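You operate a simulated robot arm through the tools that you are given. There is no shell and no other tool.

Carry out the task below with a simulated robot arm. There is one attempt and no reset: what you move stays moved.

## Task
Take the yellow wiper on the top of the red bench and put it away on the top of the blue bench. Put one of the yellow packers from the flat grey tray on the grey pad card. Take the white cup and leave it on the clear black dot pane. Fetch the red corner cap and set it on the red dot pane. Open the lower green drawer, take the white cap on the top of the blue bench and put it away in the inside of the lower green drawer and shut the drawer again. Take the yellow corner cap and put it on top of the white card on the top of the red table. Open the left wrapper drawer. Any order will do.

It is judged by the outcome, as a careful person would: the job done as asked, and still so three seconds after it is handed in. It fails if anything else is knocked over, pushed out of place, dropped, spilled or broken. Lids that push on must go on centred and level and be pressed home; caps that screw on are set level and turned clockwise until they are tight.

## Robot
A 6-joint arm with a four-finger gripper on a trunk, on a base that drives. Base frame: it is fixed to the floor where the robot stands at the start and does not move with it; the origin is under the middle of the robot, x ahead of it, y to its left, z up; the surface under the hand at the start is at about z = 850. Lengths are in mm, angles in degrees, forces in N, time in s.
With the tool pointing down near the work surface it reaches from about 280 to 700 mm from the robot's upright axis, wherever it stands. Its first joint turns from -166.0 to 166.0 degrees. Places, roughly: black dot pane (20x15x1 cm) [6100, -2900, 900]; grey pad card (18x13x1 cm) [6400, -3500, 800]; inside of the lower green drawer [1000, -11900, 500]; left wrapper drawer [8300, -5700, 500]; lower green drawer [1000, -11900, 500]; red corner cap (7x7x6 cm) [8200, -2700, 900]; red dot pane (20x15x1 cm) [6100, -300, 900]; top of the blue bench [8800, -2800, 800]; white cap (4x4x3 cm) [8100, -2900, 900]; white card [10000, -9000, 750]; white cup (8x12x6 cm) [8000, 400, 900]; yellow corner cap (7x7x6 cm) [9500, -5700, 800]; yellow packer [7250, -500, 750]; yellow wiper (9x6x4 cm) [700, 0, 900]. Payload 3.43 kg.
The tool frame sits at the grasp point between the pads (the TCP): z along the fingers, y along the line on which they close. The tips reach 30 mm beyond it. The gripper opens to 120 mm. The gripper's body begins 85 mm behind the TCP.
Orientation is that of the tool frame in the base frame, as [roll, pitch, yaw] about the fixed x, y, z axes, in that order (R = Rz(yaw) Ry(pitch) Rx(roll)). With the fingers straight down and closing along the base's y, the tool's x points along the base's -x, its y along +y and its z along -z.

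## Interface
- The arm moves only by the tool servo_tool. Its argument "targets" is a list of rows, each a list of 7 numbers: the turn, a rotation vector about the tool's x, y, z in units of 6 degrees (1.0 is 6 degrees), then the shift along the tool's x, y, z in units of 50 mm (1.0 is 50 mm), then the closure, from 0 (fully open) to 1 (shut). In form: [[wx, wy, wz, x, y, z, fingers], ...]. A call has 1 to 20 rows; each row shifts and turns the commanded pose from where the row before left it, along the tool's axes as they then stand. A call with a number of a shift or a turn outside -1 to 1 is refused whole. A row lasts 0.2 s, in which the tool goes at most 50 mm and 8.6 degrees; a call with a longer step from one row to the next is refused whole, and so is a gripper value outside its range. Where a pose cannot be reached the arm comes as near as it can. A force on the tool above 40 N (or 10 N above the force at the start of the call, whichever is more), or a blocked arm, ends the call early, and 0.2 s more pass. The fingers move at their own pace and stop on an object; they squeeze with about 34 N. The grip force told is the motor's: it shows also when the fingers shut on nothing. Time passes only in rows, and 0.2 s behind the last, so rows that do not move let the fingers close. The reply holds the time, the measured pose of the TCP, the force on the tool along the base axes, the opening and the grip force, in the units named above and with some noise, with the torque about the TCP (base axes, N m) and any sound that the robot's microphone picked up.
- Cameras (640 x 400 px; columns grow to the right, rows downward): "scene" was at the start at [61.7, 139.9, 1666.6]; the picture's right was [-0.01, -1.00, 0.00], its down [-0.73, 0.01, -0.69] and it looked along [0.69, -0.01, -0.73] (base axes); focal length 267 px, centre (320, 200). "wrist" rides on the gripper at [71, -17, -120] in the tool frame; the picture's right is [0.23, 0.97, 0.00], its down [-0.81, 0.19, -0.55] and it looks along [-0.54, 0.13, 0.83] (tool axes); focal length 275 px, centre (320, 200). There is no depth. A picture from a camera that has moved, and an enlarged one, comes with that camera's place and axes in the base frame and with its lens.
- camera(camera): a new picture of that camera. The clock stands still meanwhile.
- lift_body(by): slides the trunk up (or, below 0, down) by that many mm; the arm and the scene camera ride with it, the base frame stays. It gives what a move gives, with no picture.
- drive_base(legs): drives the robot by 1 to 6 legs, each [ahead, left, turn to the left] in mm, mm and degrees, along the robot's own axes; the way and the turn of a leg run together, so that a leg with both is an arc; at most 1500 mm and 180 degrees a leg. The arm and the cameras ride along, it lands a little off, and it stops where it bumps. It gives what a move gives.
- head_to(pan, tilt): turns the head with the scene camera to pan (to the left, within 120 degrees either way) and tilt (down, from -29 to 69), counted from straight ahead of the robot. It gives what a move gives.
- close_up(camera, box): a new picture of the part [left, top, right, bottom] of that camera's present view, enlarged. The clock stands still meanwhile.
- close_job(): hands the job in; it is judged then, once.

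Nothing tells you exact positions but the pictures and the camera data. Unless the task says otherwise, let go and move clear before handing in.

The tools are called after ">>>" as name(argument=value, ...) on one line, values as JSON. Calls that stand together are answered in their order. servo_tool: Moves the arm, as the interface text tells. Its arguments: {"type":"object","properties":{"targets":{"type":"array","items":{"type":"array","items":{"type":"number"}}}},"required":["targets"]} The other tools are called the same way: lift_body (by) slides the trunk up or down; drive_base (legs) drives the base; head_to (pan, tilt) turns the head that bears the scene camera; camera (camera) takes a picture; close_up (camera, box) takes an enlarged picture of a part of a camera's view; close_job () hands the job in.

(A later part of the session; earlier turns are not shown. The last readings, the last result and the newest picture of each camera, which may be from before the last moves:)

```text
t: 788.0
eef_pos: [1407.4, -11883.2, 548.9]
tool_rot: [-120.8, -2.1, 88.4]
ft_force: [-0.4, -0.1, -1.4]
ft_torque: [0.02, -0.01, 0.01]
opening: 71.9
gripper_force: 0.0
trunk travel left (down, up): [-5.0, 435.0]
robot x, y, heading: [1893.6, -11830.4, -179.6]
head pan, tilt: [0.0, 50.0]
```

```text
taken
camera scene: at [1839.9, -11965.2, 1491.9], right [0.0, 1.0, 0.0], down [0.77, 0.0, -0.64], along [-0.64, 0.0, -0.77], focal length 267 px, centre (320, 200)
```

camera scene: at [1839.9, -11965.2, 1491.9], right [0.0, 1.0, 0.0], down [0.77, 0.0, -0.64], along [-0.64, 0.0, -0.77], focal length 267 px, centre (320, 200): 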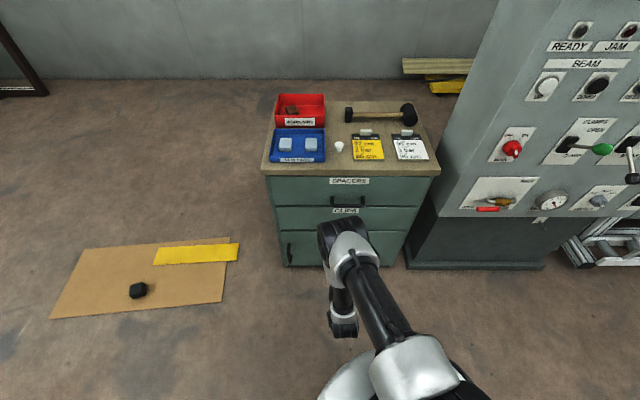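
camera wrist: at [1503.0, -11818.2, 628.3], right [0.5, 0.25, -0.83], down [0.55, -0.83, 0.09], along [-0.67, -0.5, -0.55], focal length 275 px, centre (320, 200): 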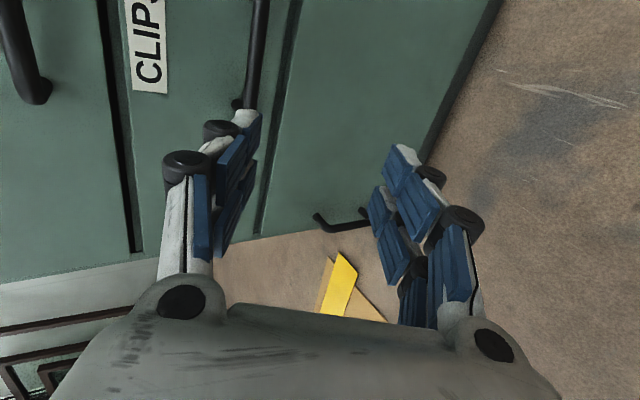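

>>> drive_base(legs=[[148, -24, -0.3]])

>>> camera(camera="wrist")

```text
t: 789.4
eef_pos: [1256.0, -11855.4, 549.3]
tool_rot: [-120.8, -2.2, 87.9]
ft_force: [0.2, -0.4, -0.2]
ft_torque: [0.0, 0.03, 0.03]
opening: 71.9
gripper_force: 0.1
trunk travel left (down, up): [-5.0, 435.0]
robot x, y, heading: [1745.9, -11798.3, 179.7]
head pan, tilt: [0.0, 50.0]
```

```text
taken
camera wrist: at [1353.3, -11791.0, 628.7], right [0.51, 0.24, -0.83], down [0.54, -0.83, 0.09], along [-0.67, -0.49, -0.56], focal length 275 px, centre (320, 200)
```

wrist: 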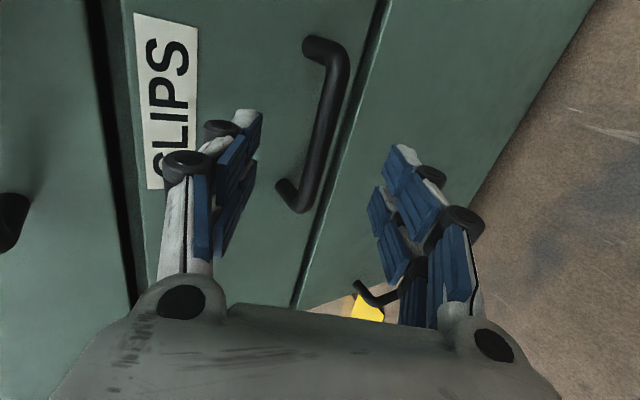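

The handle is lined up just as at the wrapper drawer. I'll advance about 75 mm with the fingers at 60 mm around the bar, then close.

>>> servo_tool(targets=[[0, 0, 0, 0, -0.05, 0.5, 0.5], [0, 0, 0, 0, -0.05, 0.5, 0.5], [0, 0, 0, 0, 0, 0.3, 0.5]])

>>> camera(camera="wrist")

```text
t: 790.2
eef_pos: [1199.2, -11860.6, 519.9]
tool_rot: [-120.9, -2.4, 87.4]
ft_force: [0.7, -0.7, -0.2]
ft_torque: [-0.01, -0.02, 0.01]
opening: 59.8
gripper_force: 0.0
out of reach, approached as far as the arm can: row 2, 3
trunk travel left (down, up): [-5.0, 435.0]
robot x, y, heading: [1740.3, -11802.4, 179.6]
head pan, tilt: [0.0, 50.0]
```

```text
taken
camera wrist: at [1295.9, -11796.5, 600.0], right [0.51, 0.24, -0.83], down [0.54, -0.84, 0.08], along [-0.67, -0.49, -0.56], focal length 275 px, centre (320, 200)
```

wrist: 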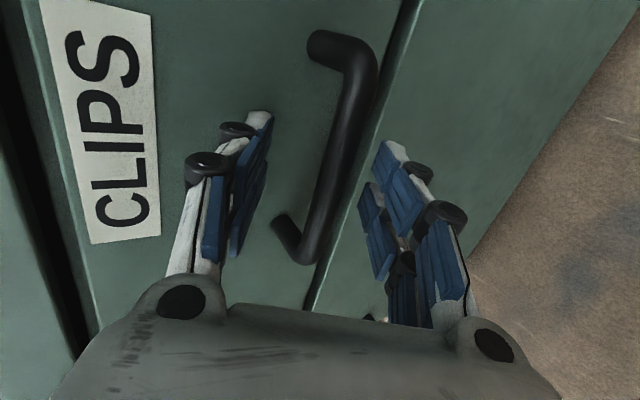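

Nearly there; the arm is at its reach limit, so I'll creep the base forward 18 mm and adjust.

>>> drive_base(legs=[[18, 0, 0]])

>>> servo_tool(targets=[[0, 0, 0, 0, 0.14, 0, 0.5], [0, 0, 0, 0, 0.1, 0.1, 0.5]])

>>> camera(camera="wrist")

```text
t: 790.9
eef_pos: [1180.9, -11860.9, 518.9]
tool_rot: [-120.8, -2.4, 87.5]
ft_force: [2.8, 0.0, -0.2]
ft_torque: [0.0, 0.03, 0.07]
opening: 64.4
gripper_force: 0.0
trunk travel left (down, up): [-5.0, 435.0]
robot x, y, heading: [1726.6, -11804.1, 179.8]
head pan, tilt: [0.0, 50.0]
```

```text
t: 791.5
eef_pos: [1181.9, -11860.0, 506.6]
tool_rot: [-120.8, -2.3, 87.4]
ft_force: [4.4, -0.7, 3.0]
ft_torque: [-0.03, 0.12, 0.07]
opening: 65.0
gripper_force: 1.0
trunk travel left (down, up): [-5.0, 435.0]
robot x, y, heading: [1728.0, -11798.0, 179.7]
head pan, tilt: [0.0, 50.0]
```

```text
taken
camera wrist: at [1280.4, -11796.5, 586.8], right [0.51, 0.24, -0.83], down [0.54, -0.84, 0.09], along [-0.67, -0.49, -0.56], focal length 275 px, centre (320, 200)
```

wrist: 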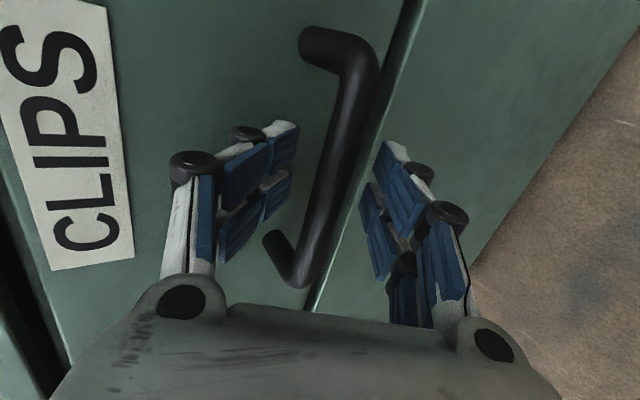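

The bar is between the fingers. I'll close on it.

>>> servo_tool(targets=[[0, 0, 0, 0, 0, -0.06, 0.6], [0, 0, 0, 0, 0, 0, 0.75], [0, 0, 0, 0, 0, 0, 0.9], [0, 0, 0, 0, 0, 0, 1], [0, 0, 0, 0, 0, 0, 1], [0, 0, 0, 0, 0, 0, 1]])

>>> camera(camera="wrist")

```text
t: 792.9
eef_pos: [1187.1, -11859.8, 506.2]
tool_rot: [-121.1, -2.2, 87.5]
ft_force: [5.5, -3.0, -23.4]
ft_torque: [-1.34, 0.36, -0.24]
opening: 14.9
gripper_force: 43.3
trunk travel left (down, up): [-5.0, 435.0]
robot x, y, heading: [1727.3, -11803.5, 179.2]
head pan, tilt: [0.0, 50.0]
```

```text
taken
camera wrist: at [1283.8, -11796.7, 586.7], right [0.52, 0.24, -0.82], down [0.54, -0.84, 0.09], along [-0.67, -0.49, -0.56], focal length 275 px, centre (320, 200)
```

wrist: 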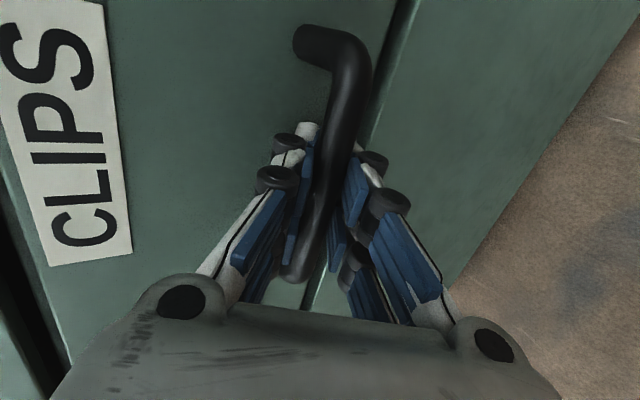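

Gripped. I'll pull the drawer straight out with the arm in small steps.

>>> servo_tool(targets=[[0, 0, 0, 0, 0.035, 0.02, 1], [0, 0, 0, 0.01, 0.1, -0.172, 1], [0, 0, 0, 0.0175, 0.205, -0.344, 1], [0, 0, 0, 0.0175, 0.205, -0.344, 1], [0, 0, 0, 0.0175, 0.205, -0.344, 1]])

>>> camera(camera="scene")

```text
t: 794.1
eef_pos: [1255.1, -11861.2, 504.9]
tool_rot: [-120.9, -2.3, 87.6]
ft_force: [0.5, -9.7, -19.7]
ft_torque: [-0.94, 0.08, -0.35]
opening: 15.0
gripper_force: 44.4
trunk travel left (down, up): [-5.0, 435.0]
robot x, y, heading: [1726.8, -11798.0, 180.0]
head pan, tilt: [0.0, 50.0]
```

```text
taken
camera scene: at [1669.5, -11941.3, 1491.7], right [0.01, 1.0, 0.0], down [0.77, 0.0, -0.64], along [-0.64, 0.0, -0.77], focal length 267 px, centre (320, 200)
```

scene: 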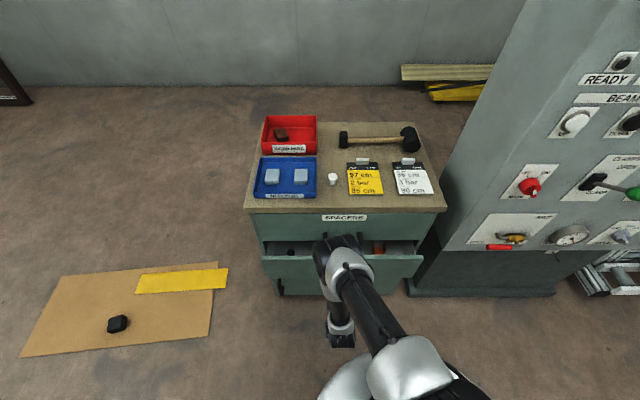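

>>> servo_tool(targets=[[0, 0, 0, -0.02, 0.24, -0.325, 1], [0, 0, 0, 0.01, 0.205, -0.344, 1], [0, 0, 0, 0.01, 0.15, -0.25, 1]])

>>> camera(camera="wrist")

```text
t: 794.9
eef_pos: [1309.2, -11860.5, 504.0]
tool_rot: [-120.6, -2.4, 87.3]
ft_force: [2.1, 13.8, 4.5]
ft_torque: [-0.22, -0.01, -0.68]
opening: 15.1
gripper_force: 44.4
trunk travel left (down, up): [-5.0, 435.0]
robot x, y, heading: [1727.3, -11796.8, 179.7]
head pan, tilt: [0.0, 50.0]
```

```text
taken
camera wrist: at [1406.7, -11797.3, 585.3], right [0.51, 0.24, -0.83], down [0.53, -0.84, 0.08], along [-0.68, -0.48, -0.56], focal length 275 px, centre (320, 200)
```

wrist: 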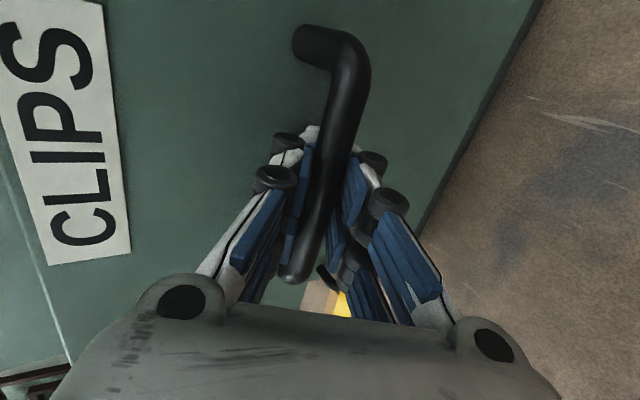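

It's out about 120 mm. I'll pull the rest with the base, gently.

>>> drive_base(legs=[[-100, 0, 0]])

>>> camera(camera="scene")

```text
t: 796.1
eef_pos: [1409.0, -11861.1, 505.4]
tool_rot: [-120.8, -2.4, 87.1]
ft_force: [1.3, 25.6, 12.6]
ft_torque: [-0.52, -0.1, -0.2]
opening: 14.9
gripper_force: 44.6
trunk travel left (down, up): [-5.0, 435.0]
robot x, y, heading: [1827.6, -11799.4, 179.8]
head pan, tilt: [0.0, 50.0]
```

```text
taken
camera scene: at [1772.1, -11939.4, 1492.1], right [0.01, 1.0, 0.0], down [0.77, -0.01, -0.64], along [-0.64, 0.0, -0.77], focal length 267 px, centre (320, 200)
```

scene: 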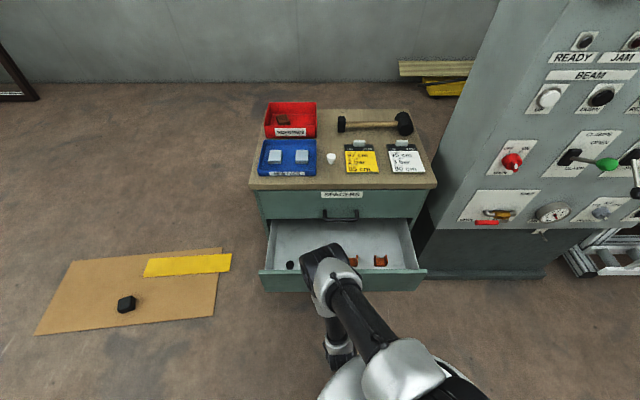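

The drawer is out about 220 mm with a few clips inside. I'll relieve the side load and pull a little further.

>>> servo_tool(targets=[[0, 0, 0, 0.04, -0.01, -0.01, 1], [0, 0, 0, 0, 0, 0, 1]])

>>> drive_base(legs=[[-45, 0, 0]])

>>> camera(camera="scene")

```text
t: 796.7
eef_pos: [1408.5, -11862.3, 505.0]
tool_rot: [-120.7, -2.4, 87.3]
ft_force: [-0.4, -11.7, -6.5]
ft_torque: [-0.49, 0.01, -0.92]
opening: 14.9
gripper_force: 44.3
trunk travel left (down, up): [-5.0, 435.0]
robot x, y, heading: [1828.4, -11799.0, 179.7]
head pan, tilt: [0.0, 50.0]
```

```text
t: 797.6
eef_pos: [1453.2, -11860.2, 505.5]
tool_rot: [-120.7, -2.4, 87.3]
ft_force: [1.5, -18.0, -6.7]
ft_torque: [-0.84, 0.13, -0.05]
opening: 14.8
gripper_force: 44.2
trunk travel left (down, up): [-5.0, 435.0]
robot x, y, heading: [1872.5, -11802.0, 179.6]
head pan, tilt: [0.0, 50.0]
```

```text
taken
camera scene: at [1815.0, -11942.3, 1491.7], right [0.01, 1.0, 0.0], down [0.77, 0.0, -0.64], along [-0.64, 0.0, -0.77], focal length 267 px, centre (320, 200)
```

scene: 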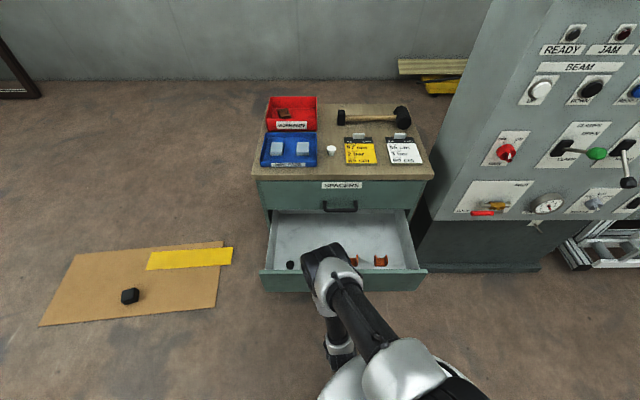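

The drawer is out about 265 mm. I'll release the handle and back away.

>>> servo_tool(targets=[[0, 0, 0, -0.02, 0, 0, 0.9], [0, 0, 0, 0, 0, 0, 0.75], [0, 0, 0, 0, 0, 0, 0.6], [0, 0, 0, 0, 0, 0, 0.55], [0, 0, 0, 0, 0, 0, 0.55]])

>>> camera(camera="wrist")

```text
t: 798.8
eef_pos: [1452.5, -11861.1, 504.4]
tool_rot: [-120.6, -2.4, 87.3]
ft_force: [1.3, 0.3, -0.3]
ft_torque: [0.04, -0.02, 0.04]
opening: 53.7
gripper_force: 0.0
trunk travel left (down, up): [-5.0, 435.0]
robot x, y, heading: [1872.5, -11801.1, 179.7]
head pan, tilt: [0.0, 50.0]
```

```text
taken
camera wrist: at [1551.0, -11798.0, 585.5], right [0.51, 0.24, -0.83], down [0.53, -0.84, 0.08], along [-0.67, -0.48, -0.56], focal length 275 px, centre (320, 200)
```

wrist: 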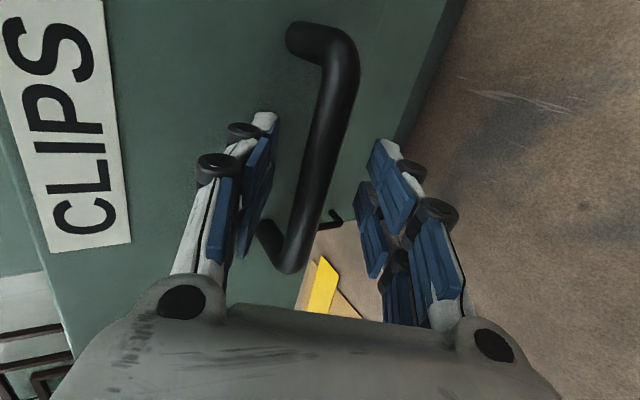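

>>> servo_tool(targets=[[0, 0, 0, 0, -0.12, -0.07, 0.5], [0, 0, 0, 0, -0.12, -0.07, 0.5]])

>>> drive_base(legs=[[-250, 0, 0.3]])

>>> camera(camera="scene")

>>> close_up(camera="scene", box=[240, 80, 440, 220])

```text
t: 799.4
eef_pos: [1453.6, -11863.5, 520.3]
tool_rot: [-120.7, -2.4, 87.3]
ft_force: [1.0, 0.1, -0.6]
ft_torque: [0.02, 0.01, 0.0]
opening: 59.9
gripper_force: 0.1
trunk travel left (down, up): [-5.0, 435.0]
robot x, y, heading: [1871.7, -11802.0, 179.8]
head pan, tilt: [0.0, 50.0]
```

```text
t: 801.2
eef_pos: [1702.9, -11864.2, 519.0]
tool_rot: [-120.7, -2.4, 87.3]
ft_force: [-0.1, -0.1, -0.3]
ft_torque: [-0.01, -0.01, 0.02]
opening: 59.8
gripper_force: 0.0
trunk travel left (down, up): [-5.0, 435.0]
robot x, y, heading: [2122.6, -11804.2, 179.8]
head pan, tilt: [0.0, 50.0]
```

```text
taken
camera scene: at [2064.5, -11942.8, 1491.9], right [0.01, 1.0, 0.0], down [0.77, 0.0, -0.64], along [-0.64, 0.0, -0.77], focal length 267 px, centre (320, 200)
```

scene: 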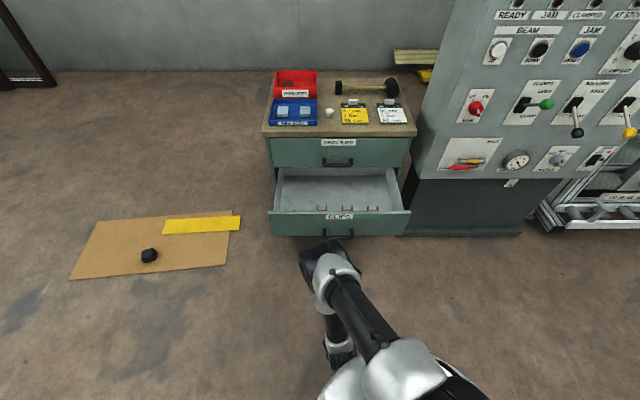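

```text
2.86 times, centred on (340, 150) of scene
camera zoom: at [2064.5, -11942.8, 1491.9], right [0.01, 1.0, 0.0], down [0.77, 0.0, -0.64], along [-0.64, 0.0, -0.77], focal length 762 px, centre (263, 343)
```

zoom: 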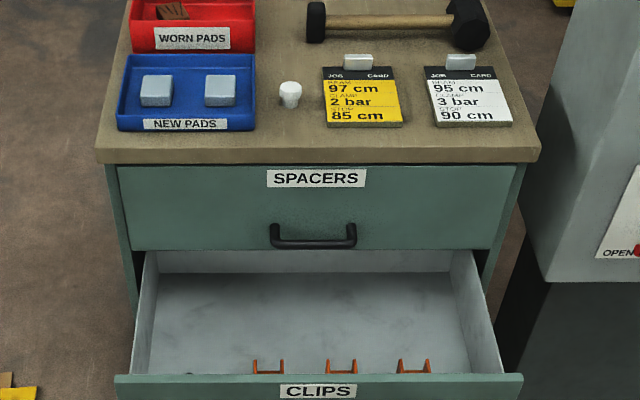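

The drawer is open; inside are a few clips near the front, with clear floor between and behind them. I'll return the tool to vertical and test how low I can reach straight down with the trunk lowered.

>>> servo_tool(targets=[[0, 0, 0, 0, -0.75, -0.45, 0.3], [0, 0, 0, 0, -0.75, -0.45, 0.3], [0, 0, 0, 0, -0.75, -0.45, 0.3], [0, 0, 0, 0, -0.75, -0.45, 0.3], [0, 0, 0, 0, -0.75, -0.45, 0.3], [0, 0, 0, 0, -0.75, -0.45, 0.3], [0, 0, 0, 0, -0.4, 0.75, 0.3], [0, 0, 0, 0, -0.4, 0.75, 0.3]])

>>> servo_tool(targets=[[-1, 0, 0, 0, 0, 0, 0.4], [-1, 0, 0, 0, 0, 0, 0.4], [-1, 0, 0, 0, 0, 0, 0.4], [-1, 0, 0, 0, 0, 0, 0.4], [-1, 0, 0, 0, 0, 0, 0.4], [-1, 0, 0, 0, 0, 0, 0.4], [-1, 0, 0, 0, 0, 0, 0.4], [-1, 0, 0, 0, 0, 0, 0.4], [-1, 0, 0, 0, 0, 0, 0.4], [-0.88, 0, 0, 0, 0, 0, 0.4]])

```text
t: 803.0
eef_pos: [1615.8, -11870.7, 777.8]
tool_rot: [-120.8, -2.4, 87.3]
ft_force: [-0.2, 0.2, 0.3]
ft_torque: [0.0, 0.0, 0.05]
opening: 83.8
gripper_force: 0.1
trunk travel left (down, up): [-5.0, 435.0]
robot x, y, heading: [2119.4, -11804.5, 179.9]
head pan, tilt: [0.0, 50.0]
```

```text
t: 805.2
eef_pos: [1614.8, -11858.5, 778.0]
tool_rot: [-171.1, -5.2, 86.4]
ft_force: [-0.4, 0.2, 0.1]
ft_torque: [0.0, -0.02, 0.01]
opening: 72.0
gripper_force: 0.0
out of reach, approached as far as the arm can: row 8, 9
trunk travel left (down, up): [-5.0, 435.0]
robot x, y, heading: [2119.6, -11803.4, 179.9]
head pan, tilt: [0.0, 50.0]
```

>>> servo_tool(targets=[[-0.75, -0.43, 0, 0, 0, 0, 0.4], [-0.73, -0.43, 0, 0, 0, 0, 0.4]])

>>> servo_tool(targets=[[0, 0, 0, 0, 0, 0.8, 0.4], [0, 0, 0, 0, 0, 0.8, 0.4], [0, 0, 0, 0, 0, 0.8, 0.4], [0, 0, 0, 0, 0, 0.8, 0.4], [0, 0, 0, 0, 0, 0.8, 0.4], [0, 0, 0, 0, 0, 0.8, 0.4], [0, 0, 0, 0, 0, 0.8, 0.4], [0, 0, 0, 0, 0, 0.4, 0.4]])

>>> camera(camera="scene")

```text
t: 805.8
eef_pos: [1614.5, -11858.1, 777.7]
tool_rot: [-180.0, 0.0, 86.8]
ft_force: [-0.1, -0.2, -0.6]
ft_torque: [0.01, 0.04, 0.01]
opening: 72.0
gripper_force: 0.1
trunk travel left (down, up): [-5.0, 435.0]
robot x, y, heading: [2120.3, -11803.3, 179.6]
head pan, tilt: [0.0, 50.0]
```

```text
t: 807.6
eef_pos: [1615.2, -11859.1, 478.2]
tool_rot: [179.9, 0.0, 86.7]
ft_force: [0.3, 0.3, 0.0]
ft_torque: [0.03, -0.02, 0.01]
opening: 72.0
gripper_force: 0.1
trunk travel left (down, up): [-5.0, 435.0]
robot x, y, heading: [2118.4, -11804.7, 179.7]
head pan, tilt: [0.0, 50.0]
```

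```text
taken
camera scene: at [2064.3, -11942.9, 1491.9], right [0.01, 1.0, 0.0], down [0.77, 0.0, -0.64], along [-0.64, 0.0, -0.77], focal length 267 px, centre (320, 200)
```

scene: 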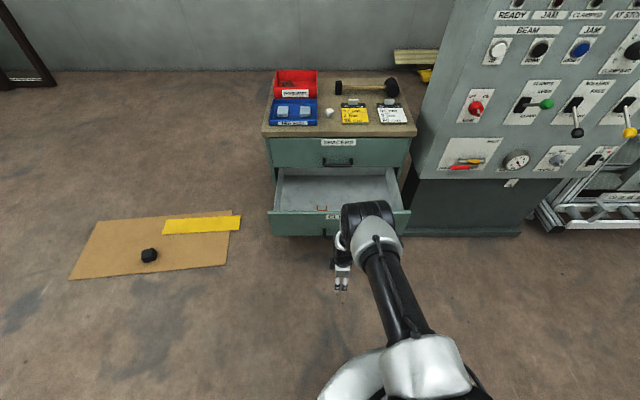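

Straight-down reach to z = 478 works. I'll raise the hand, drive up to the cabinet (stopping short of the open drawer's handle) and pick the cap up again.

>>> servo_tool(targets=[[0, 0, 0, 0, 0, -0.95, 0.4], [0, 0, 0, 0, 0, -0.95, 0.4], [0, 0, 0, 0, 0, -0.95, 0.4], [0, 0, 0, 0, 0, -0.95, 0.4], [0, 0, 0, 0, 0, -0.95, 0.4], [0, 0, 0, 0, 0, -0.95, 0.4], [0, 0, 0, 0, 0, -0.95, 0.4], [0, 0, 0, 0, 0, -0.95, 0.4], [0, 0, 0, 0, 0, -0.95, 0.4], [0, 0, 0, 0, 0, -0.95, 0.4], [0, 0, -0.5, 0, 0, -0.9, 0.4]])

>>> drive_base(legs=[[390, 0, 0.3]])

>>> camera(camera="scene")

>>> camera(camera="wrist")

```text
t: 810.0
eef_pos: [1613.7, -11863.0, 998.3]
tool_rot: [-180.0, -0.1, 89.8]
ft_force: [0.4, -0.9, -0.7]
ft_torque: [0.03, -0.01, 0.01]
opening: 72.1
gripper_force: 0.1
trunk travel left (down, up): [-5.0, 435.0]
robot x, y, heading: [2121.0, -11803.3, 179.7]
head pan, tilt: [0.0, 50.0]
```

```text
t: 812.5
eef_pos: [1209.3, -11858.6, 997.1]
tool_rot: [179.9, -0.2, 89.7]
ft_force: [-0.4, 0.3, -0.5]
ft_torque: [0.02, 0.0, 0.0]
opening: 72.0
gripper_force: 0.0
trunk travel left (down, up): [-5.0, 435.0]
robot x, y, heading: [1714.9, -11799.9, 179.7]
head pan, tilt: [0.0, 50.0]
```

```text
taken
camera scene: at [1660.2, -11940.6, 1491.8], right [0.01, 1.0, 0.0], down [0.77, 0.0, -0.64], along [-0.64, 0.0, -0.77], focal length 267 px, centre (320, 200)
```

scene: 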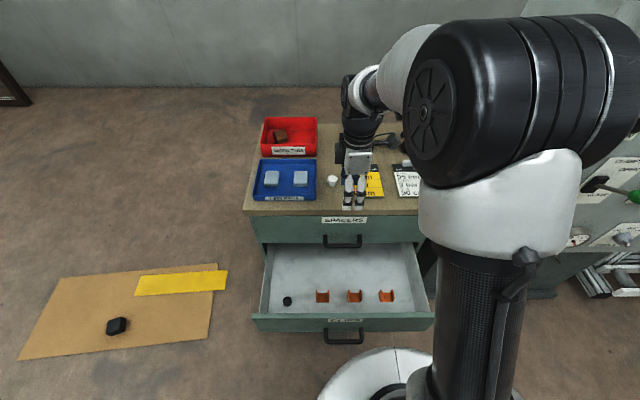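

```text
taken
camera wrist: at [1192.9, -11787.9, 1119.4], right [0.97, 0.23, 0.0], down [0.19, -0.81, 0.55], along [0.13, -0.54, -0.83], focal length 275 px, centre (320, 200)
```

wrist: 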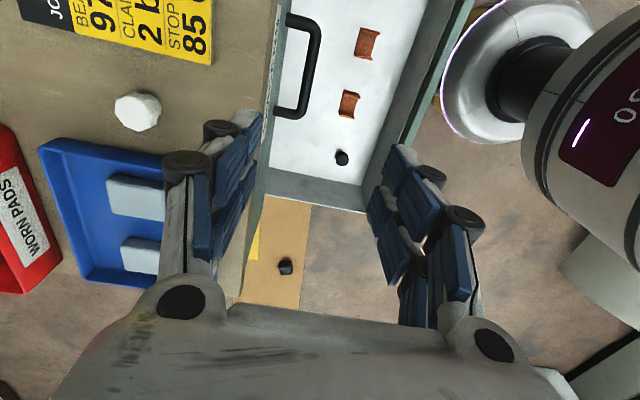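

I can see inside the drawer: three orange clips and a black knob in a row near x ≈ 1290, with free floor around [1250, -12000]. First I pick the cap up again at [1048, -11896].

>>> servo_tool(targets=[[0, 0, 0, -0.153, -0.643, 0, 0.4], [0, 0, 0, -0.153, -0.643, 0, 0.4], [0, 0, 0, -0.153, -0.643, 0.2, 0.4], [0, 0, 0, -0.153, -0.643, 0.2, 0.4], [0, 0, 0, -0.152, -0.644, 0.2, 0.4]])

>>> camera(camera="wrist")

>>> close_up(camera="scene", box=[290, 130, 390, 220])

```text
t: 813.7
eef_pos: [1050.9, -11894.8, 965.8]
tool_rot: [179.9, -0.1, 89.7]
ft_force: [1.1, -0.4, -0.8]
ft_torque: [0.0, 0.0, -0.01]
opening: 72.0
gripper_force: 0.1
trunk travel left (down, up): [-5.0, 435.0]
robot x, y, heading: [1716.7, -11803.9, 179.7]
head pan, tilt: [0.0, 50.0]
```

```text
taken
camera wrist: at [1032.7, -11824.6, 1088.5], right [0.97, 0.23, 0.0], down [0.19, -0.81, 0.55], along [0.13, -0.54, -0.83], focal length 275 px, centre (320, 200)
```

wrist: 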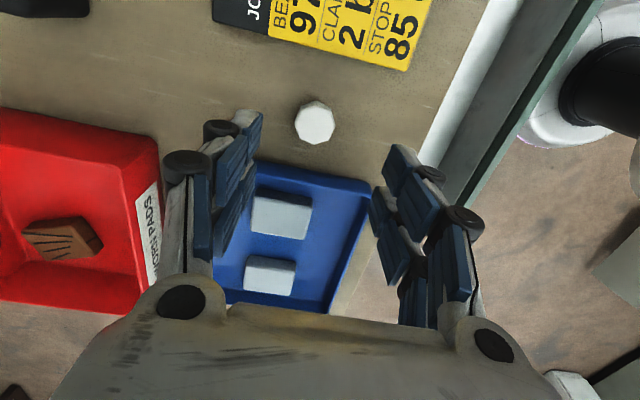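

```text
4.44 times, centred on (340, 175) of scene
camera zoom: at [1659.9, -11940.7, 1491.8], right [0.01, 1.0, 0.0], down [0.77, 0.0, -0.64], along [-0.64, 0.0, -0.77], focal length 1185 px, centre (231, 311)
```

zoom: 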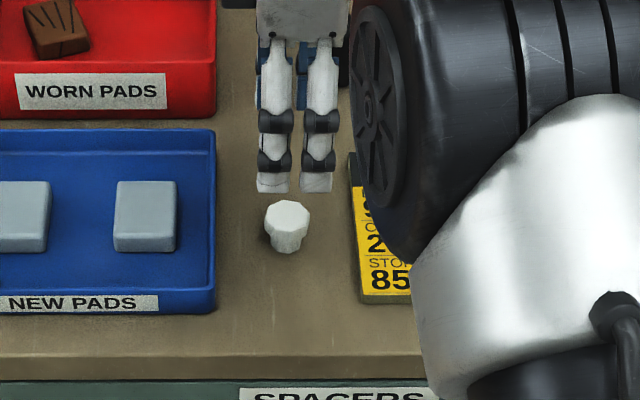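

>>> servo_tool(targets=[[0, 0, 0, 0.01, -0.07, 0.7, 0.4], [0, 0, 0, 0, 0, 0.7, 0.45], [0, 0, 0, 0, 0, 0.44, 0.5], [0, 0, 0, 0, 0, 0, 0.7], [0, 0, 0, 0, 0, 0, 0.9], [0, 0, 0, 0, 0, 0, 1], [0, 0, 0, 0, 0, 0, 1], [0, 0, 0, 0, 0, 0, 1]])

>>> camera(camera="wrist")

```text
t: 815.5
eef_pos: [1045.0, -11896.2, 873.7]
tool_rot: [-179.9, -0.1, 89.8]
ft_force: [0.4, 0.6, -0.5]
ft_torque: [-0.02, 0.04, -0.01]
opening: 28.6
gripper_force: 34.1
trunk travel left (down, up): [-5.0, 435.0]
robot x, y, heading: [1716.7, -11799.4, 179.6]
head pan, tilt: [0.0, 50.0]
```

```text
taken
camera wrist: at [1028.0, -11824.2, 997.1], right [0.97, 0.23, 0.0], down [0.19, -0.81, 0.55], along [0.12, -0.54, -0.83], focal length 275 px, centre (320, 200)
```

wrist: 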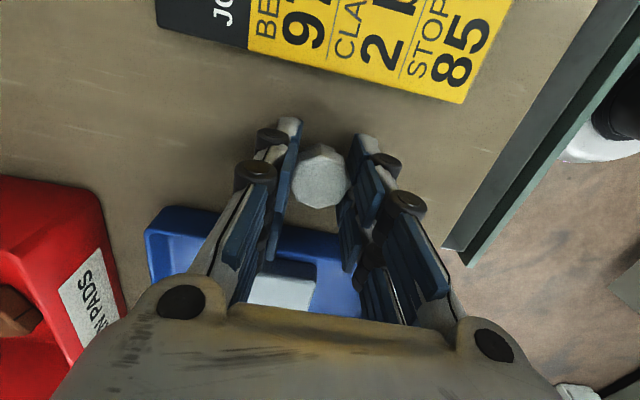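

The cap is gripped. I'll lift it and carry it over the open drawer at about [1250, -12000], still high.

>>> servo_tool(targets=[[0, 0, 0, 0, 0, -0.3, 1], [0, 0, 0, 0, 0, -0.7, 1], [0, 0, 0, 0, 0, -0.8, 1], [0, 0, 0, 0, 0, -0.6, 1], [0, 0, 0, -0.35, 0.69, 0, 1], [0, 0, 0, -0.35, 0.69, 0, 1], [0, 0, 0, -0.35, 0.69, 0, 1], [0, 0, 0, -0.35, 0.69, 0, 1], [0, 0, 0, -0.34, 0.69, 0, 1], [0, 0, 0, -0.34, 0.66, 0, 1]])

>>> camera(camera="scene")

>>> camera(camera="wrist")

```text
t: 817.7
eef_pos: [1253.3, -12002.7, 994.2]
tool_rot: [-179.9, 0.0, 89.6]
ft_force: [-0.3, -0.2, -0.4]
ft_torque: [0.0, 0.02, 0.0]
opening: 27.8
gripper_force: 34.2
trunk travel left (down, up): [-5.0, 435.0]
robot x, y, heading: [1714.7, -11800.0, 179.7]
head pan, tilt: [0.0, 50.0]
```

```text
taken
camera scene: at [1661.1, -11940.7, 1491.9], right [0.01, 1.0, 0.0], down [0.77, 0.0, -0.64], along [-0.64, 0.0, -0.77], focal length 267 px, centre (320, 200)
```

scene: 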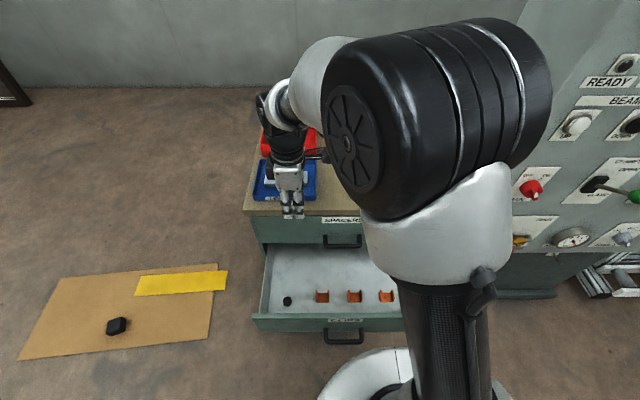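

```text
taken
camera wrist: at [1236.1, -11930.3, 1116.8], right [0.97, 0.23, 0.0], down [0.19, -0.81, 0.55], along [0.12, -0.54, -0.83], focal length 275 px, centre (320, 200)
```

wrist: 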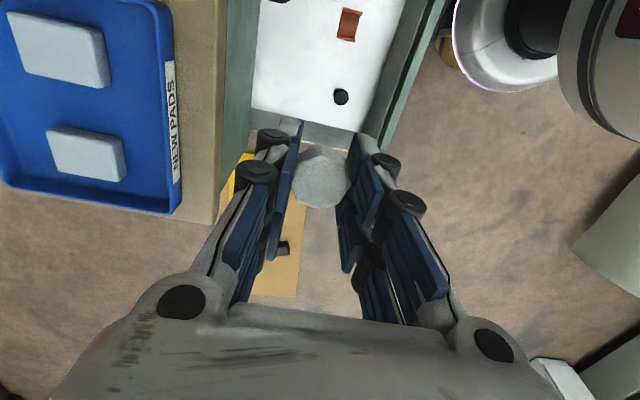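

I'll lower into the drawer in stages, first to z ≈ 620.

>>> servo_tool(targets=[[0, 0, 0, 0, 0.18, 0.7, 1], [0, 0, 0, 0, 0, 0.8, 1], [0, 0, 0, 0, 0, 0.8, 1], [0, 0, 0, 0, 0, 0.8, 1], [0, 0, 0, 0, 0, 0.8, 1], [0, 0, 0, 0, 0, 0.8, 1], [0, 0, 0, 0, 0, 0.8, 1], [0, 0, 0, 0, 0, 0.8, 1], [0, 0, 0, 0, 0, 0.8, 1]])

>>> camera(camera="scene")

>>> camera(camera="wrist")

```text
t: 819.7
eef_pos: [1260.2, -12001.3, 640.8]
tool_rot: [179.9, -0.1, 89.8]
ft_force: [0.3, 0.9, -0.4]
ft_torque: [0.01, -0.02, -0.01]
opening: 28.2
gripper_force: 33.9
trunk travel left (down, up): [-5.0, 435.0]
robot x, y, heading: [1720.0, -11799.2, 179.8]
head pan, tilt: [0.0, 50.0]
```

```text
taken
camera scene: at [1660.5, -11940.6, 1491.8], right [0.01, 1.0, 0.0], down [0.77, 0.0, -0.64], along [-0.64, 0.0, -0.77], focal length 267 px, centre (320, 200)
```

scene: 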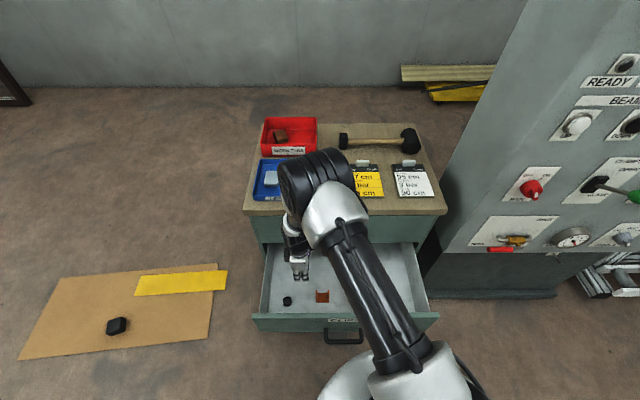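

```text
taken
camera wrist: at [1243.4, -11929.6, 762.6], right [0.97, 0.23, 0.0], down [0.19, -0.81, 0.55], along [0.12, -0.54, -0.83], focal length 275 px, centre (320, 200)
```

wrist: 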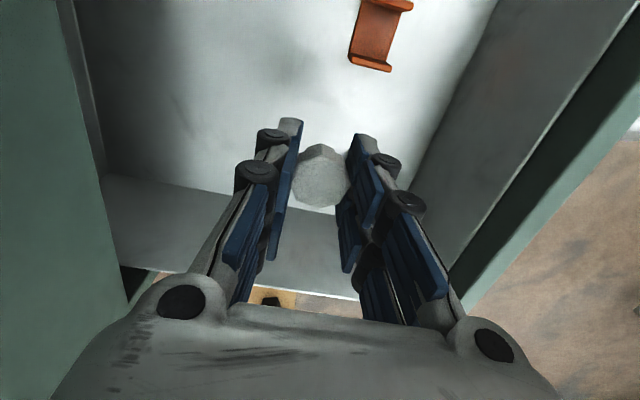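

Clear all around. I'll lower further toward the drawer floor.

>>> servo_tool(targets=[[0, 0, 0, 0, 0, 0.6, 1], [0, 0, 0, 0, 0, 0.6, 1], [0, 0, 0, 0, 0, 0.5, 1], [0, 0, 0, 0, 0, 0.4, 1]])

>>> camera(camera="scene")

>>> camera(camera="wrist")

```text
t: 820.7
eef_pos: [1258.9, -11999.2, 536.4]
tool_rot: [-180.0, 0.0, 89.7]
ft_force: [0.3, -0.2, -0.2]
ft_torque: [-0.02, -0.03, -0.02]
opening: 28.0
gripper_force: 34.4
trunk travel left (down, up): [-5.0, 435.0]
robot x, y, heading: [1714.5, -11799.7, 179.7]
head pan, tilt: [0.0, 50.0]
```

```text
taken
camera scene: at [1660.5, -11940.6, 1491.9], right [0.01, 1.0, 0.0], down [0.77, 0.0, -0.64], along [-0.64, 0.0, -0.77], focal length 267 px, centre (320, 200)
```

scene: 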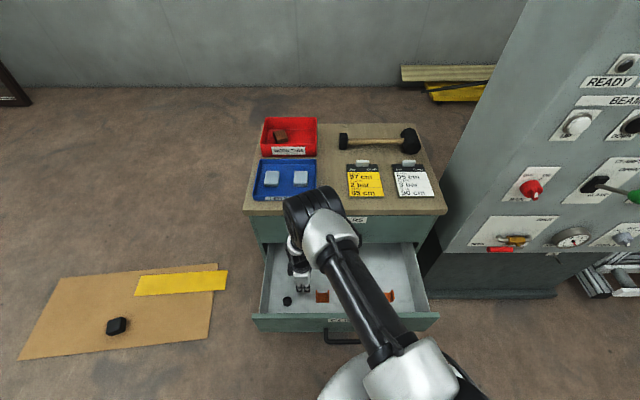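

```text
taken
camera wrist: at [1241.7, -11927.7, 657.7], right [0.97, 0.23, 0.0], down [0.19, -0.81, 0.55], along [0.12, -0.54, -0.83], focal length 275 px, centre (320, 200)
```

wrist: 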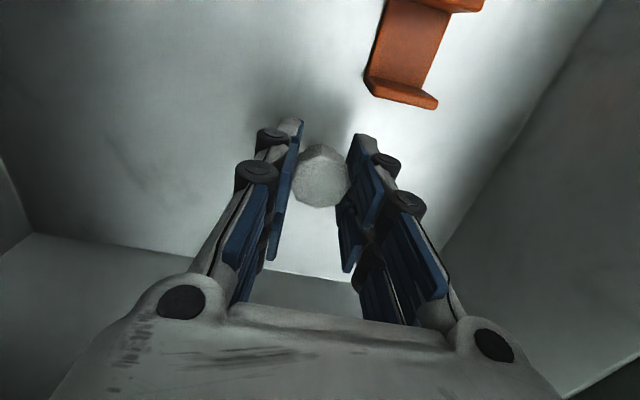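

>>> servo_tool(targets=[[0, 0, 0, 0, 0, 0.3, 1], [0, 0, 0, 0, 0, 0.3, 1], [0, 0, 0, 0, 0, 0.2, 1], [0, 0, 0, 0, 0, 0, 1]])

>>> camera(camera="wrist")

```text
t: 821.5
eef_pos: [1252.0, -12000.2, 504.4]
tool_rot: [-179.5, 0.2, 89.5]
ft_force: [-0.9, 7.2, 25.0]
ft_torque: [0.33, -0.34, 0.15]
opening: 28.7
gripper_force: 33.8
trunk travel left (down, up): [-5.0, 435.0]
robot x, y, heading: [1719.6, -11798.4, 179.5]
head pan, tilt: [0.0, 50.0]
stopped in row 3: the force on the tool passed its limit at 71 N (the readings are from after the stop); the commanded pose is now the measured one
```

```text
taken
camera wrist: at [1236.6, -11928.9, 626.1], right [0.97, 0.22, -0.01], down [0.19, -0.81, 0.55], along [0.12, -0.54, -0.83], focal length 275 px, centre (320, 200)
```

wrist: 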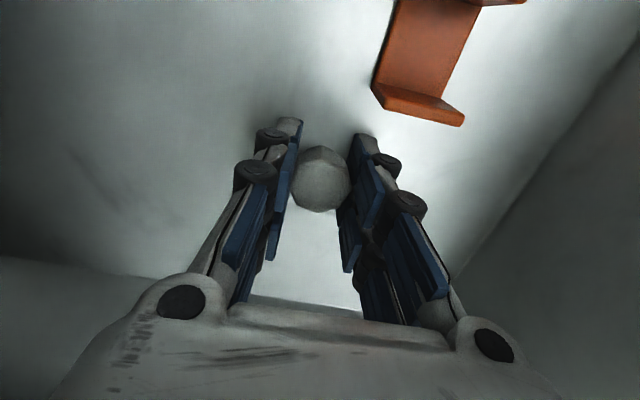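

The cap has reached the drawer floor (about z = 470). I'll ease up 2 mm, open, and check it stands.

>>> servo_tool(targets=[[0, 0, 0, 0, 0, -0.03, 1], [0, 0, 0, 0, 0, 0, 1]])

>>> servo_tool(targets=[[0, 0, 0, 0, 0, 0, 0.75], [0, 0, 0, 0, 0, 0, 0.65], [0, 0, 0, 0, 0, 0, 0.6], [0, 0, 0, 0, 0, 0, 0.6], [0, 0, 0, 0, 0, -0.2, 0.6], [0, 0, 0, 0, 0, -0.4, 0.6], [0, 0, 0, 0, 0, -0.6, 0.6]])

>>> camera(camera="wrist")

```text
t: 822.1
eef_pos: [1253.2, -12000.5, 504.4]
tool_rot: [-179.5, 0.1, 89.7]
ft_force: [-1.1, 6.6, 22.5]
ft_torque: [0.25, -0.32, 0.09]
opening: 28.1
gripper_force: 33.8
trunk travel left (down, up): [-5.0, 435.0]
robot x, y, heading: [1713.6, -11803.2, 179.6]
head pan, tilt: [0.0, 50.0]
```

```text
t: 823.7
eef_pos: [1253.9, -12002.7, 563.4]
tool_rot: [-179.6, -0.1, 89.7]
ft_force: [-0.2, 0.3, -0.1]
ft_torque: [0.0, 0.01, 0.03]
opening: 47.9
gripper_force: 0.1
trunk travel left (down, up): [-5.0, 435.0]
robot x, y, heading: [1717.6, -11805.2, 179.6]
head pan, tilt: [0.0, 50.0]
```

```text
taken
camera wrist: at [1238.7, -11929.8, 685.2], right [0.97, 0.23, 0.0], down [0.19, -0.81, 0.55], along [0.12, -0.54, -0.83], focal length 275 px, centre (320, 200)
```

wrist: 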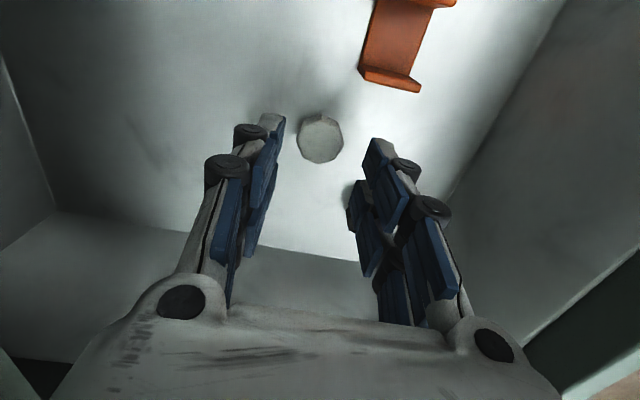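

The cap stands in the drawer. I'll raise the hand clear, back off, and set up to push the drawer shut.

>>> servo_tool(targets=[[0, 0, 0, 0, 0, -0.9, 0.6], [0, 0, 0, 0, 0, -0.9, 0.6], [0, 0, 0, 0, 0, -0.9, 0.6], [0, 0, 0, 0, 0, -0.9, 0.6], [0, 0, 0, 0, 0, -0.9, 0.6], [0, 0, 0, 0, 0, -0.9, 0.6], [0, 0, 0, 0, 0, -0.9, 0.6], [0, 0, 0, 0, 0, -0.9, 0.6], [0, 0, 0, 0, 0, -0.6, 0.6]])

>>> camera(camera="scene")

>>> camera(camera="wrist")

```text
t: 825.7
eef_pos: [1257.1, -12002.6, 954.5]
tool_rot: [-179.8, 0.1, 89.7]
ft_force: [-0.5, 0.5, 0.0]
ft_torque: [0.0, 0.04, 0.01]
opening: 47.8
gripper_force: 0.1
trunk travel left (down, up): [-5.0, 435.0]
robot x, y, heading: [1712.6, -11799.2, 179.7]
head pan, tilt: [0.0, 50.0]
```

```text
taken
camera scene: at [1660.8, -11940.3, 1491.9], right [0.01, 1.0, 0.0], down [0.77, 0.0, -0.64], along [-0.64, 0.0, -0.77], focal length 267 px, centre (320, 200)
```

scene: 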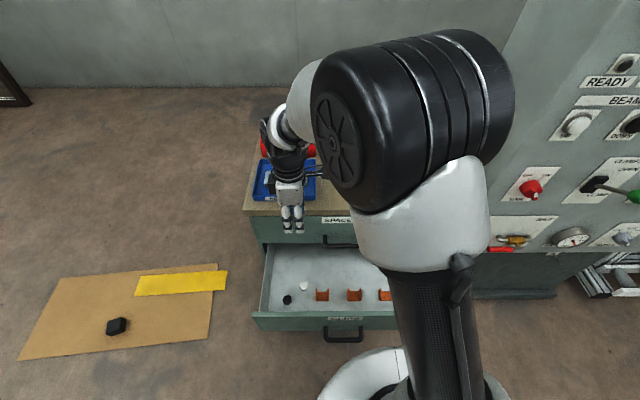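

```text
taken
camera wrist: at [1241.1, -11930.4, 1075.1], right [0.97, 0.23, 0.0], down [0.19, -0.81, 0.55], along [0.12, -0.54, -0.83], focal length 275 px, centre (320, 200)
```

wrist: 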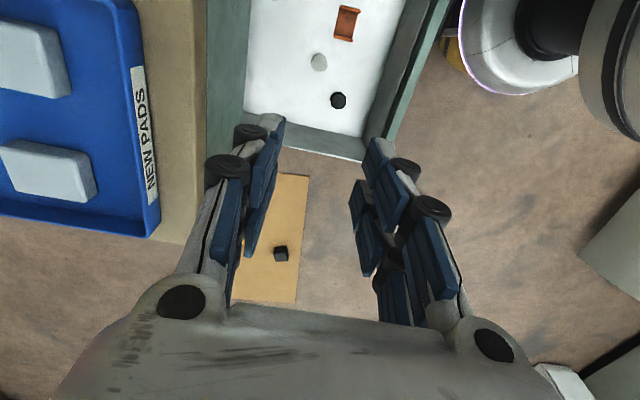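

The white cap is inside the drawer with the clips. I'll back off, close the fingers and point the tool forward to push the drawer shut.

>>> drive_base(legs=[[-330, 0, 0.3]])

>>> servo_tool(targets=[[0, 0, 0, 0.73, -0.2, 0, 0.8], [0, 0, 0, 0.73, -0.2, 0, 1], [0, 0, 0, 0.72, -0.2, 0, 1], [0, 0, 0, 0.72, -0.1, 0, 1], [1, 0, 0, 0, 0, 0, 1], [1, 0, 0, 0, 0, 0, 1], [1, 0, 0, 0, 0, 0, 1], [1, 0, 0, 0, 0, 0, 1], [1, 0, 0, 0, 0, 0, 1], [1, 0, 0, 0, 0, 0, 1], [1, 0, 0, 0, 0, 0, 1], [1, 0, 0, 0, 0, 0, 1], [1, 0, 0, 0, 0, 0, 1], [1, 0, 0, 0, 0, 0, 1], [1, 0, 0, 0, 0, 0, 1]])

>>> camera(camera="scene")

```text
t: 827.9
eef_pos: [1585.9, -12006.5, 953.4]
tool_rot: [-179.7, 0.0, 90.2]
ft_force: [-0.4, -0.1, -0.3]
ft_torque: [0.0, -0.01, 0.02]
opening: 47.9
gripper_force: 0.0
trunk travel left (down, up): [-5.0, 435.0]
robot x, y, heading: [2044.3, -11802.3, -179.8]
head pan, tilt: [0.0, 50.0]
```

```text
t: 831.1
eef_pos: [1546.0, -11845.8, 950.6]
tool_rot: [-123.1, -2.9, 88.6]
ft_force: [0.6, -0.5, -0.4]
ft_torque: [0.0, -0.02, -0.03]
opening: 0.0
gripper_force: 33.4
out of reach, approached as far as the arm can: row 10, 11, 12, 15
trunk travel left (down, up): [-5.0, 435.0]
robot x, y, heading: [2046.4, -11801.9, -179.8]
head pan, tilt: [0.0, 50.0]
```

```text
taken
camera scene: at [1988.7, -11941.6, 1491.8], right [0.0, 1.0, 0.0], down [0.77, 0.0, -0.64], along [-0.64, 0.0, -0.77], focal length 267 px, centre (320, 200)
```

scene: 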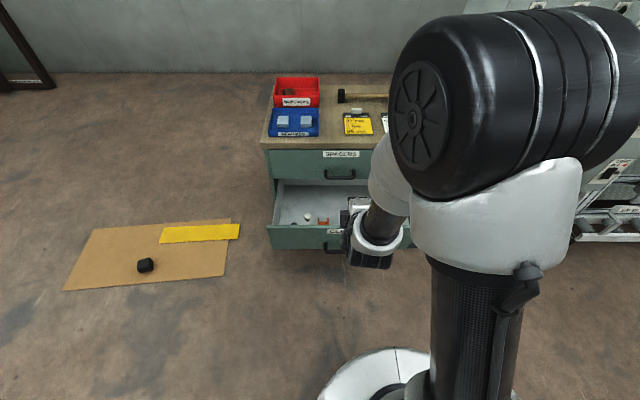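

>>> servo_tool(targets=[[0, 0, 0, -0.02, 0.689, 0.449, 1], [0, 0, 0, -0.02, 0.689, 0.449, 1], [0, 0, 0, -0.02, 0.689, 0.449, 1], [0, 0, 0, -0.02, 0.689, 0.449, 1], [0, 0, 0, -0.02, 0.689, 0.449, 1], [0, 0, 0, -0.02, 0.689, 0.449, 1], [0, 0, 0, -0.02, 0.689, 0.449, 1], [0, 0, 0, -0.02, 0.689, 0.449, 1], [0, 0, 0, -0.02, 0.689, 0.449, 1]])

>>> camera(camera="wrist")

>>> camera(camera="scene")

```text
t: 833.1
eef_pos: [1550.2, -11855.8, 584.3]
tool_rot: [-122.9, -3.1, 88.1]
ft_force: [-0.5, -0.1, -0.4]
ft_torque: [-0.02, 0.0, 0.04]
opening: 0.1
gripper_force: 33.7
out of reach, approached as far as the arm can: row 2, 3, 4, 6, 8
trunk travel left (down, up): [-5.0, 435.0]
robot x, y, heading: [2044.2, -11800.5, -179.9]
head pan, tilt: [0.0, 50.0]
```

```text
taken
camera wrist: at [1642.8, -11792.5, 668.7], right [0.54, 0.26, -0.8], down [0.54, -0.84, 0.1], along [-0.65, -0.49, -0.59], focal length 275 px, centre (320, 200)
```

wrist: 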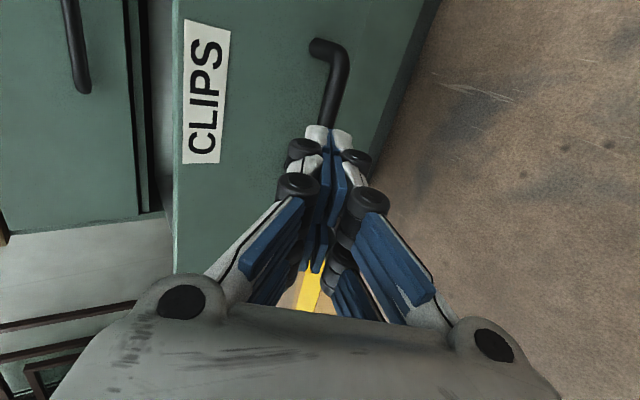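

```text
taken
camera scene: at [1989.2, -11941.4, 1491.9], right [0.0, 1.0, 0.0], down [0.77, 0.0, -0.64], along [-0.64, 0.0, -0.77], focal length 267 px, centre (320, 200)
```

scene: 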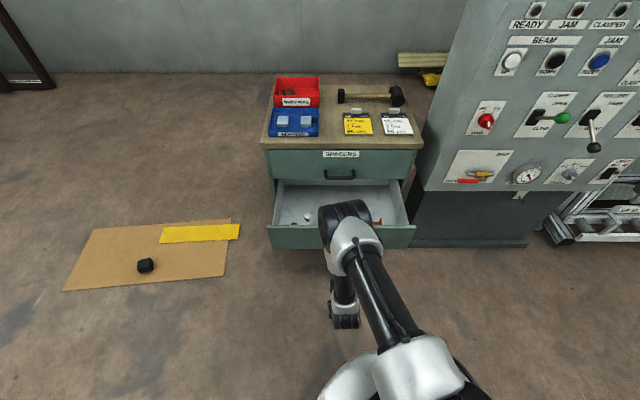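

The closed fingers point at the panel just above the handle. I'll drive forward to contact and then push.

>>> drive_base(legs=[[125, 0, 0]])

>>> camera(camera="wrist")

```text
t: 834.3
eef_pos: [1424.8, -11858.0, 583.9]
tool_rot: [-122.9, -3.1, 88.1]
ft_force: [0.3, -0.1, -0.4]
ft_torque: [0.0, -0.01, 0.0]
opening: 0.0
gripper_force: 33.0
trunk travel left (down, up): [-5.0, 435.0]
robot x, y, heading: [1917.5, -11799.7, -179.7]
head pan, tilt: [0.0, 50.0]
```

```text
taken
camera wrist: at [1517.7, -11792.7, 669.2], right [0.54, 0.26, -0.8], down [0.54, -0.84, 0.1], along [-0.65, -0.49, -0.59], focal length 275 px, centre (320, 200)
```

wrist: 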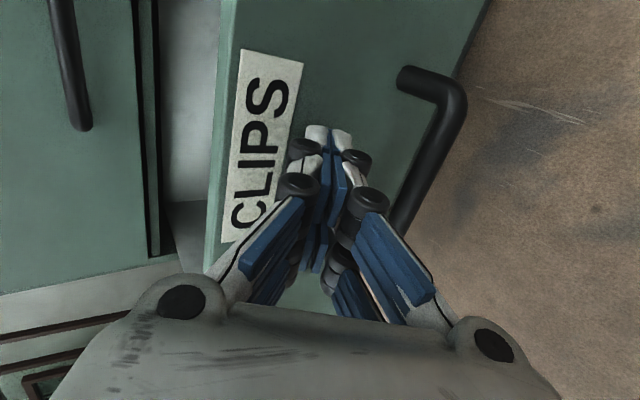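

>>> drive_base(legs=[[110, 0, 0]])

>>> camera(camera="wrist")

>>> camera(camera="scene")

```text
t: 835.5
eef_pos: [1313.6, -11855.9, 584.2]
tool_rot: [-123.0, -3.1, 87.9]
ft_force: [0.2, -0.3, -1.1]
ft_torque: [-0.03, 0.01, 0.02]
opening: 0.0
gripper_force: 33.3
trunk travel left (down, up): [-5.0, 435.0]
robot x, y, heading: [1809.9, -11800.1, -179.8]
head pan, tilt: [0.0, 50.0]
```

```text
taken
camera wrist: at [1407.7, -11791.9, 669.2], right [0.54, 0.25, -0.8], down [0.54, -0.84, 0.1], along [-0.65, -0.48, -0.59], focal length 275 px, centre (320, 200)
```

wrist: 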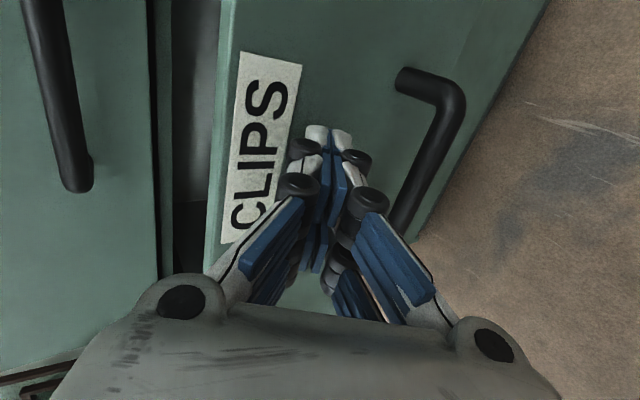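

```text
taken
camera scene: at [1753.6, -11941.8, 1491.8], right [0.0, 1.0, 0.0], down [0.77, 0.0, -0.64], along [-0.64, 0.0, -0.77], focal length 267 px, centre (320, 200)
```

scene: 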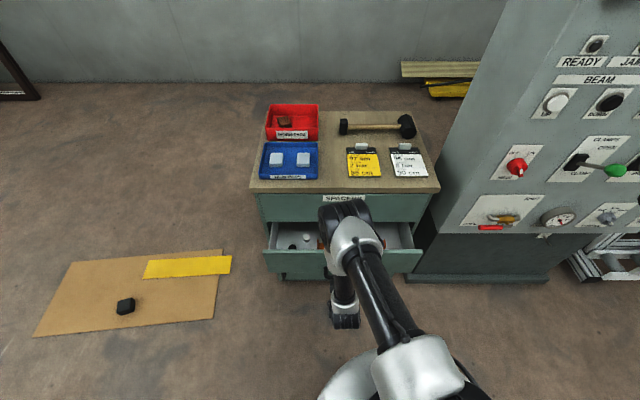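

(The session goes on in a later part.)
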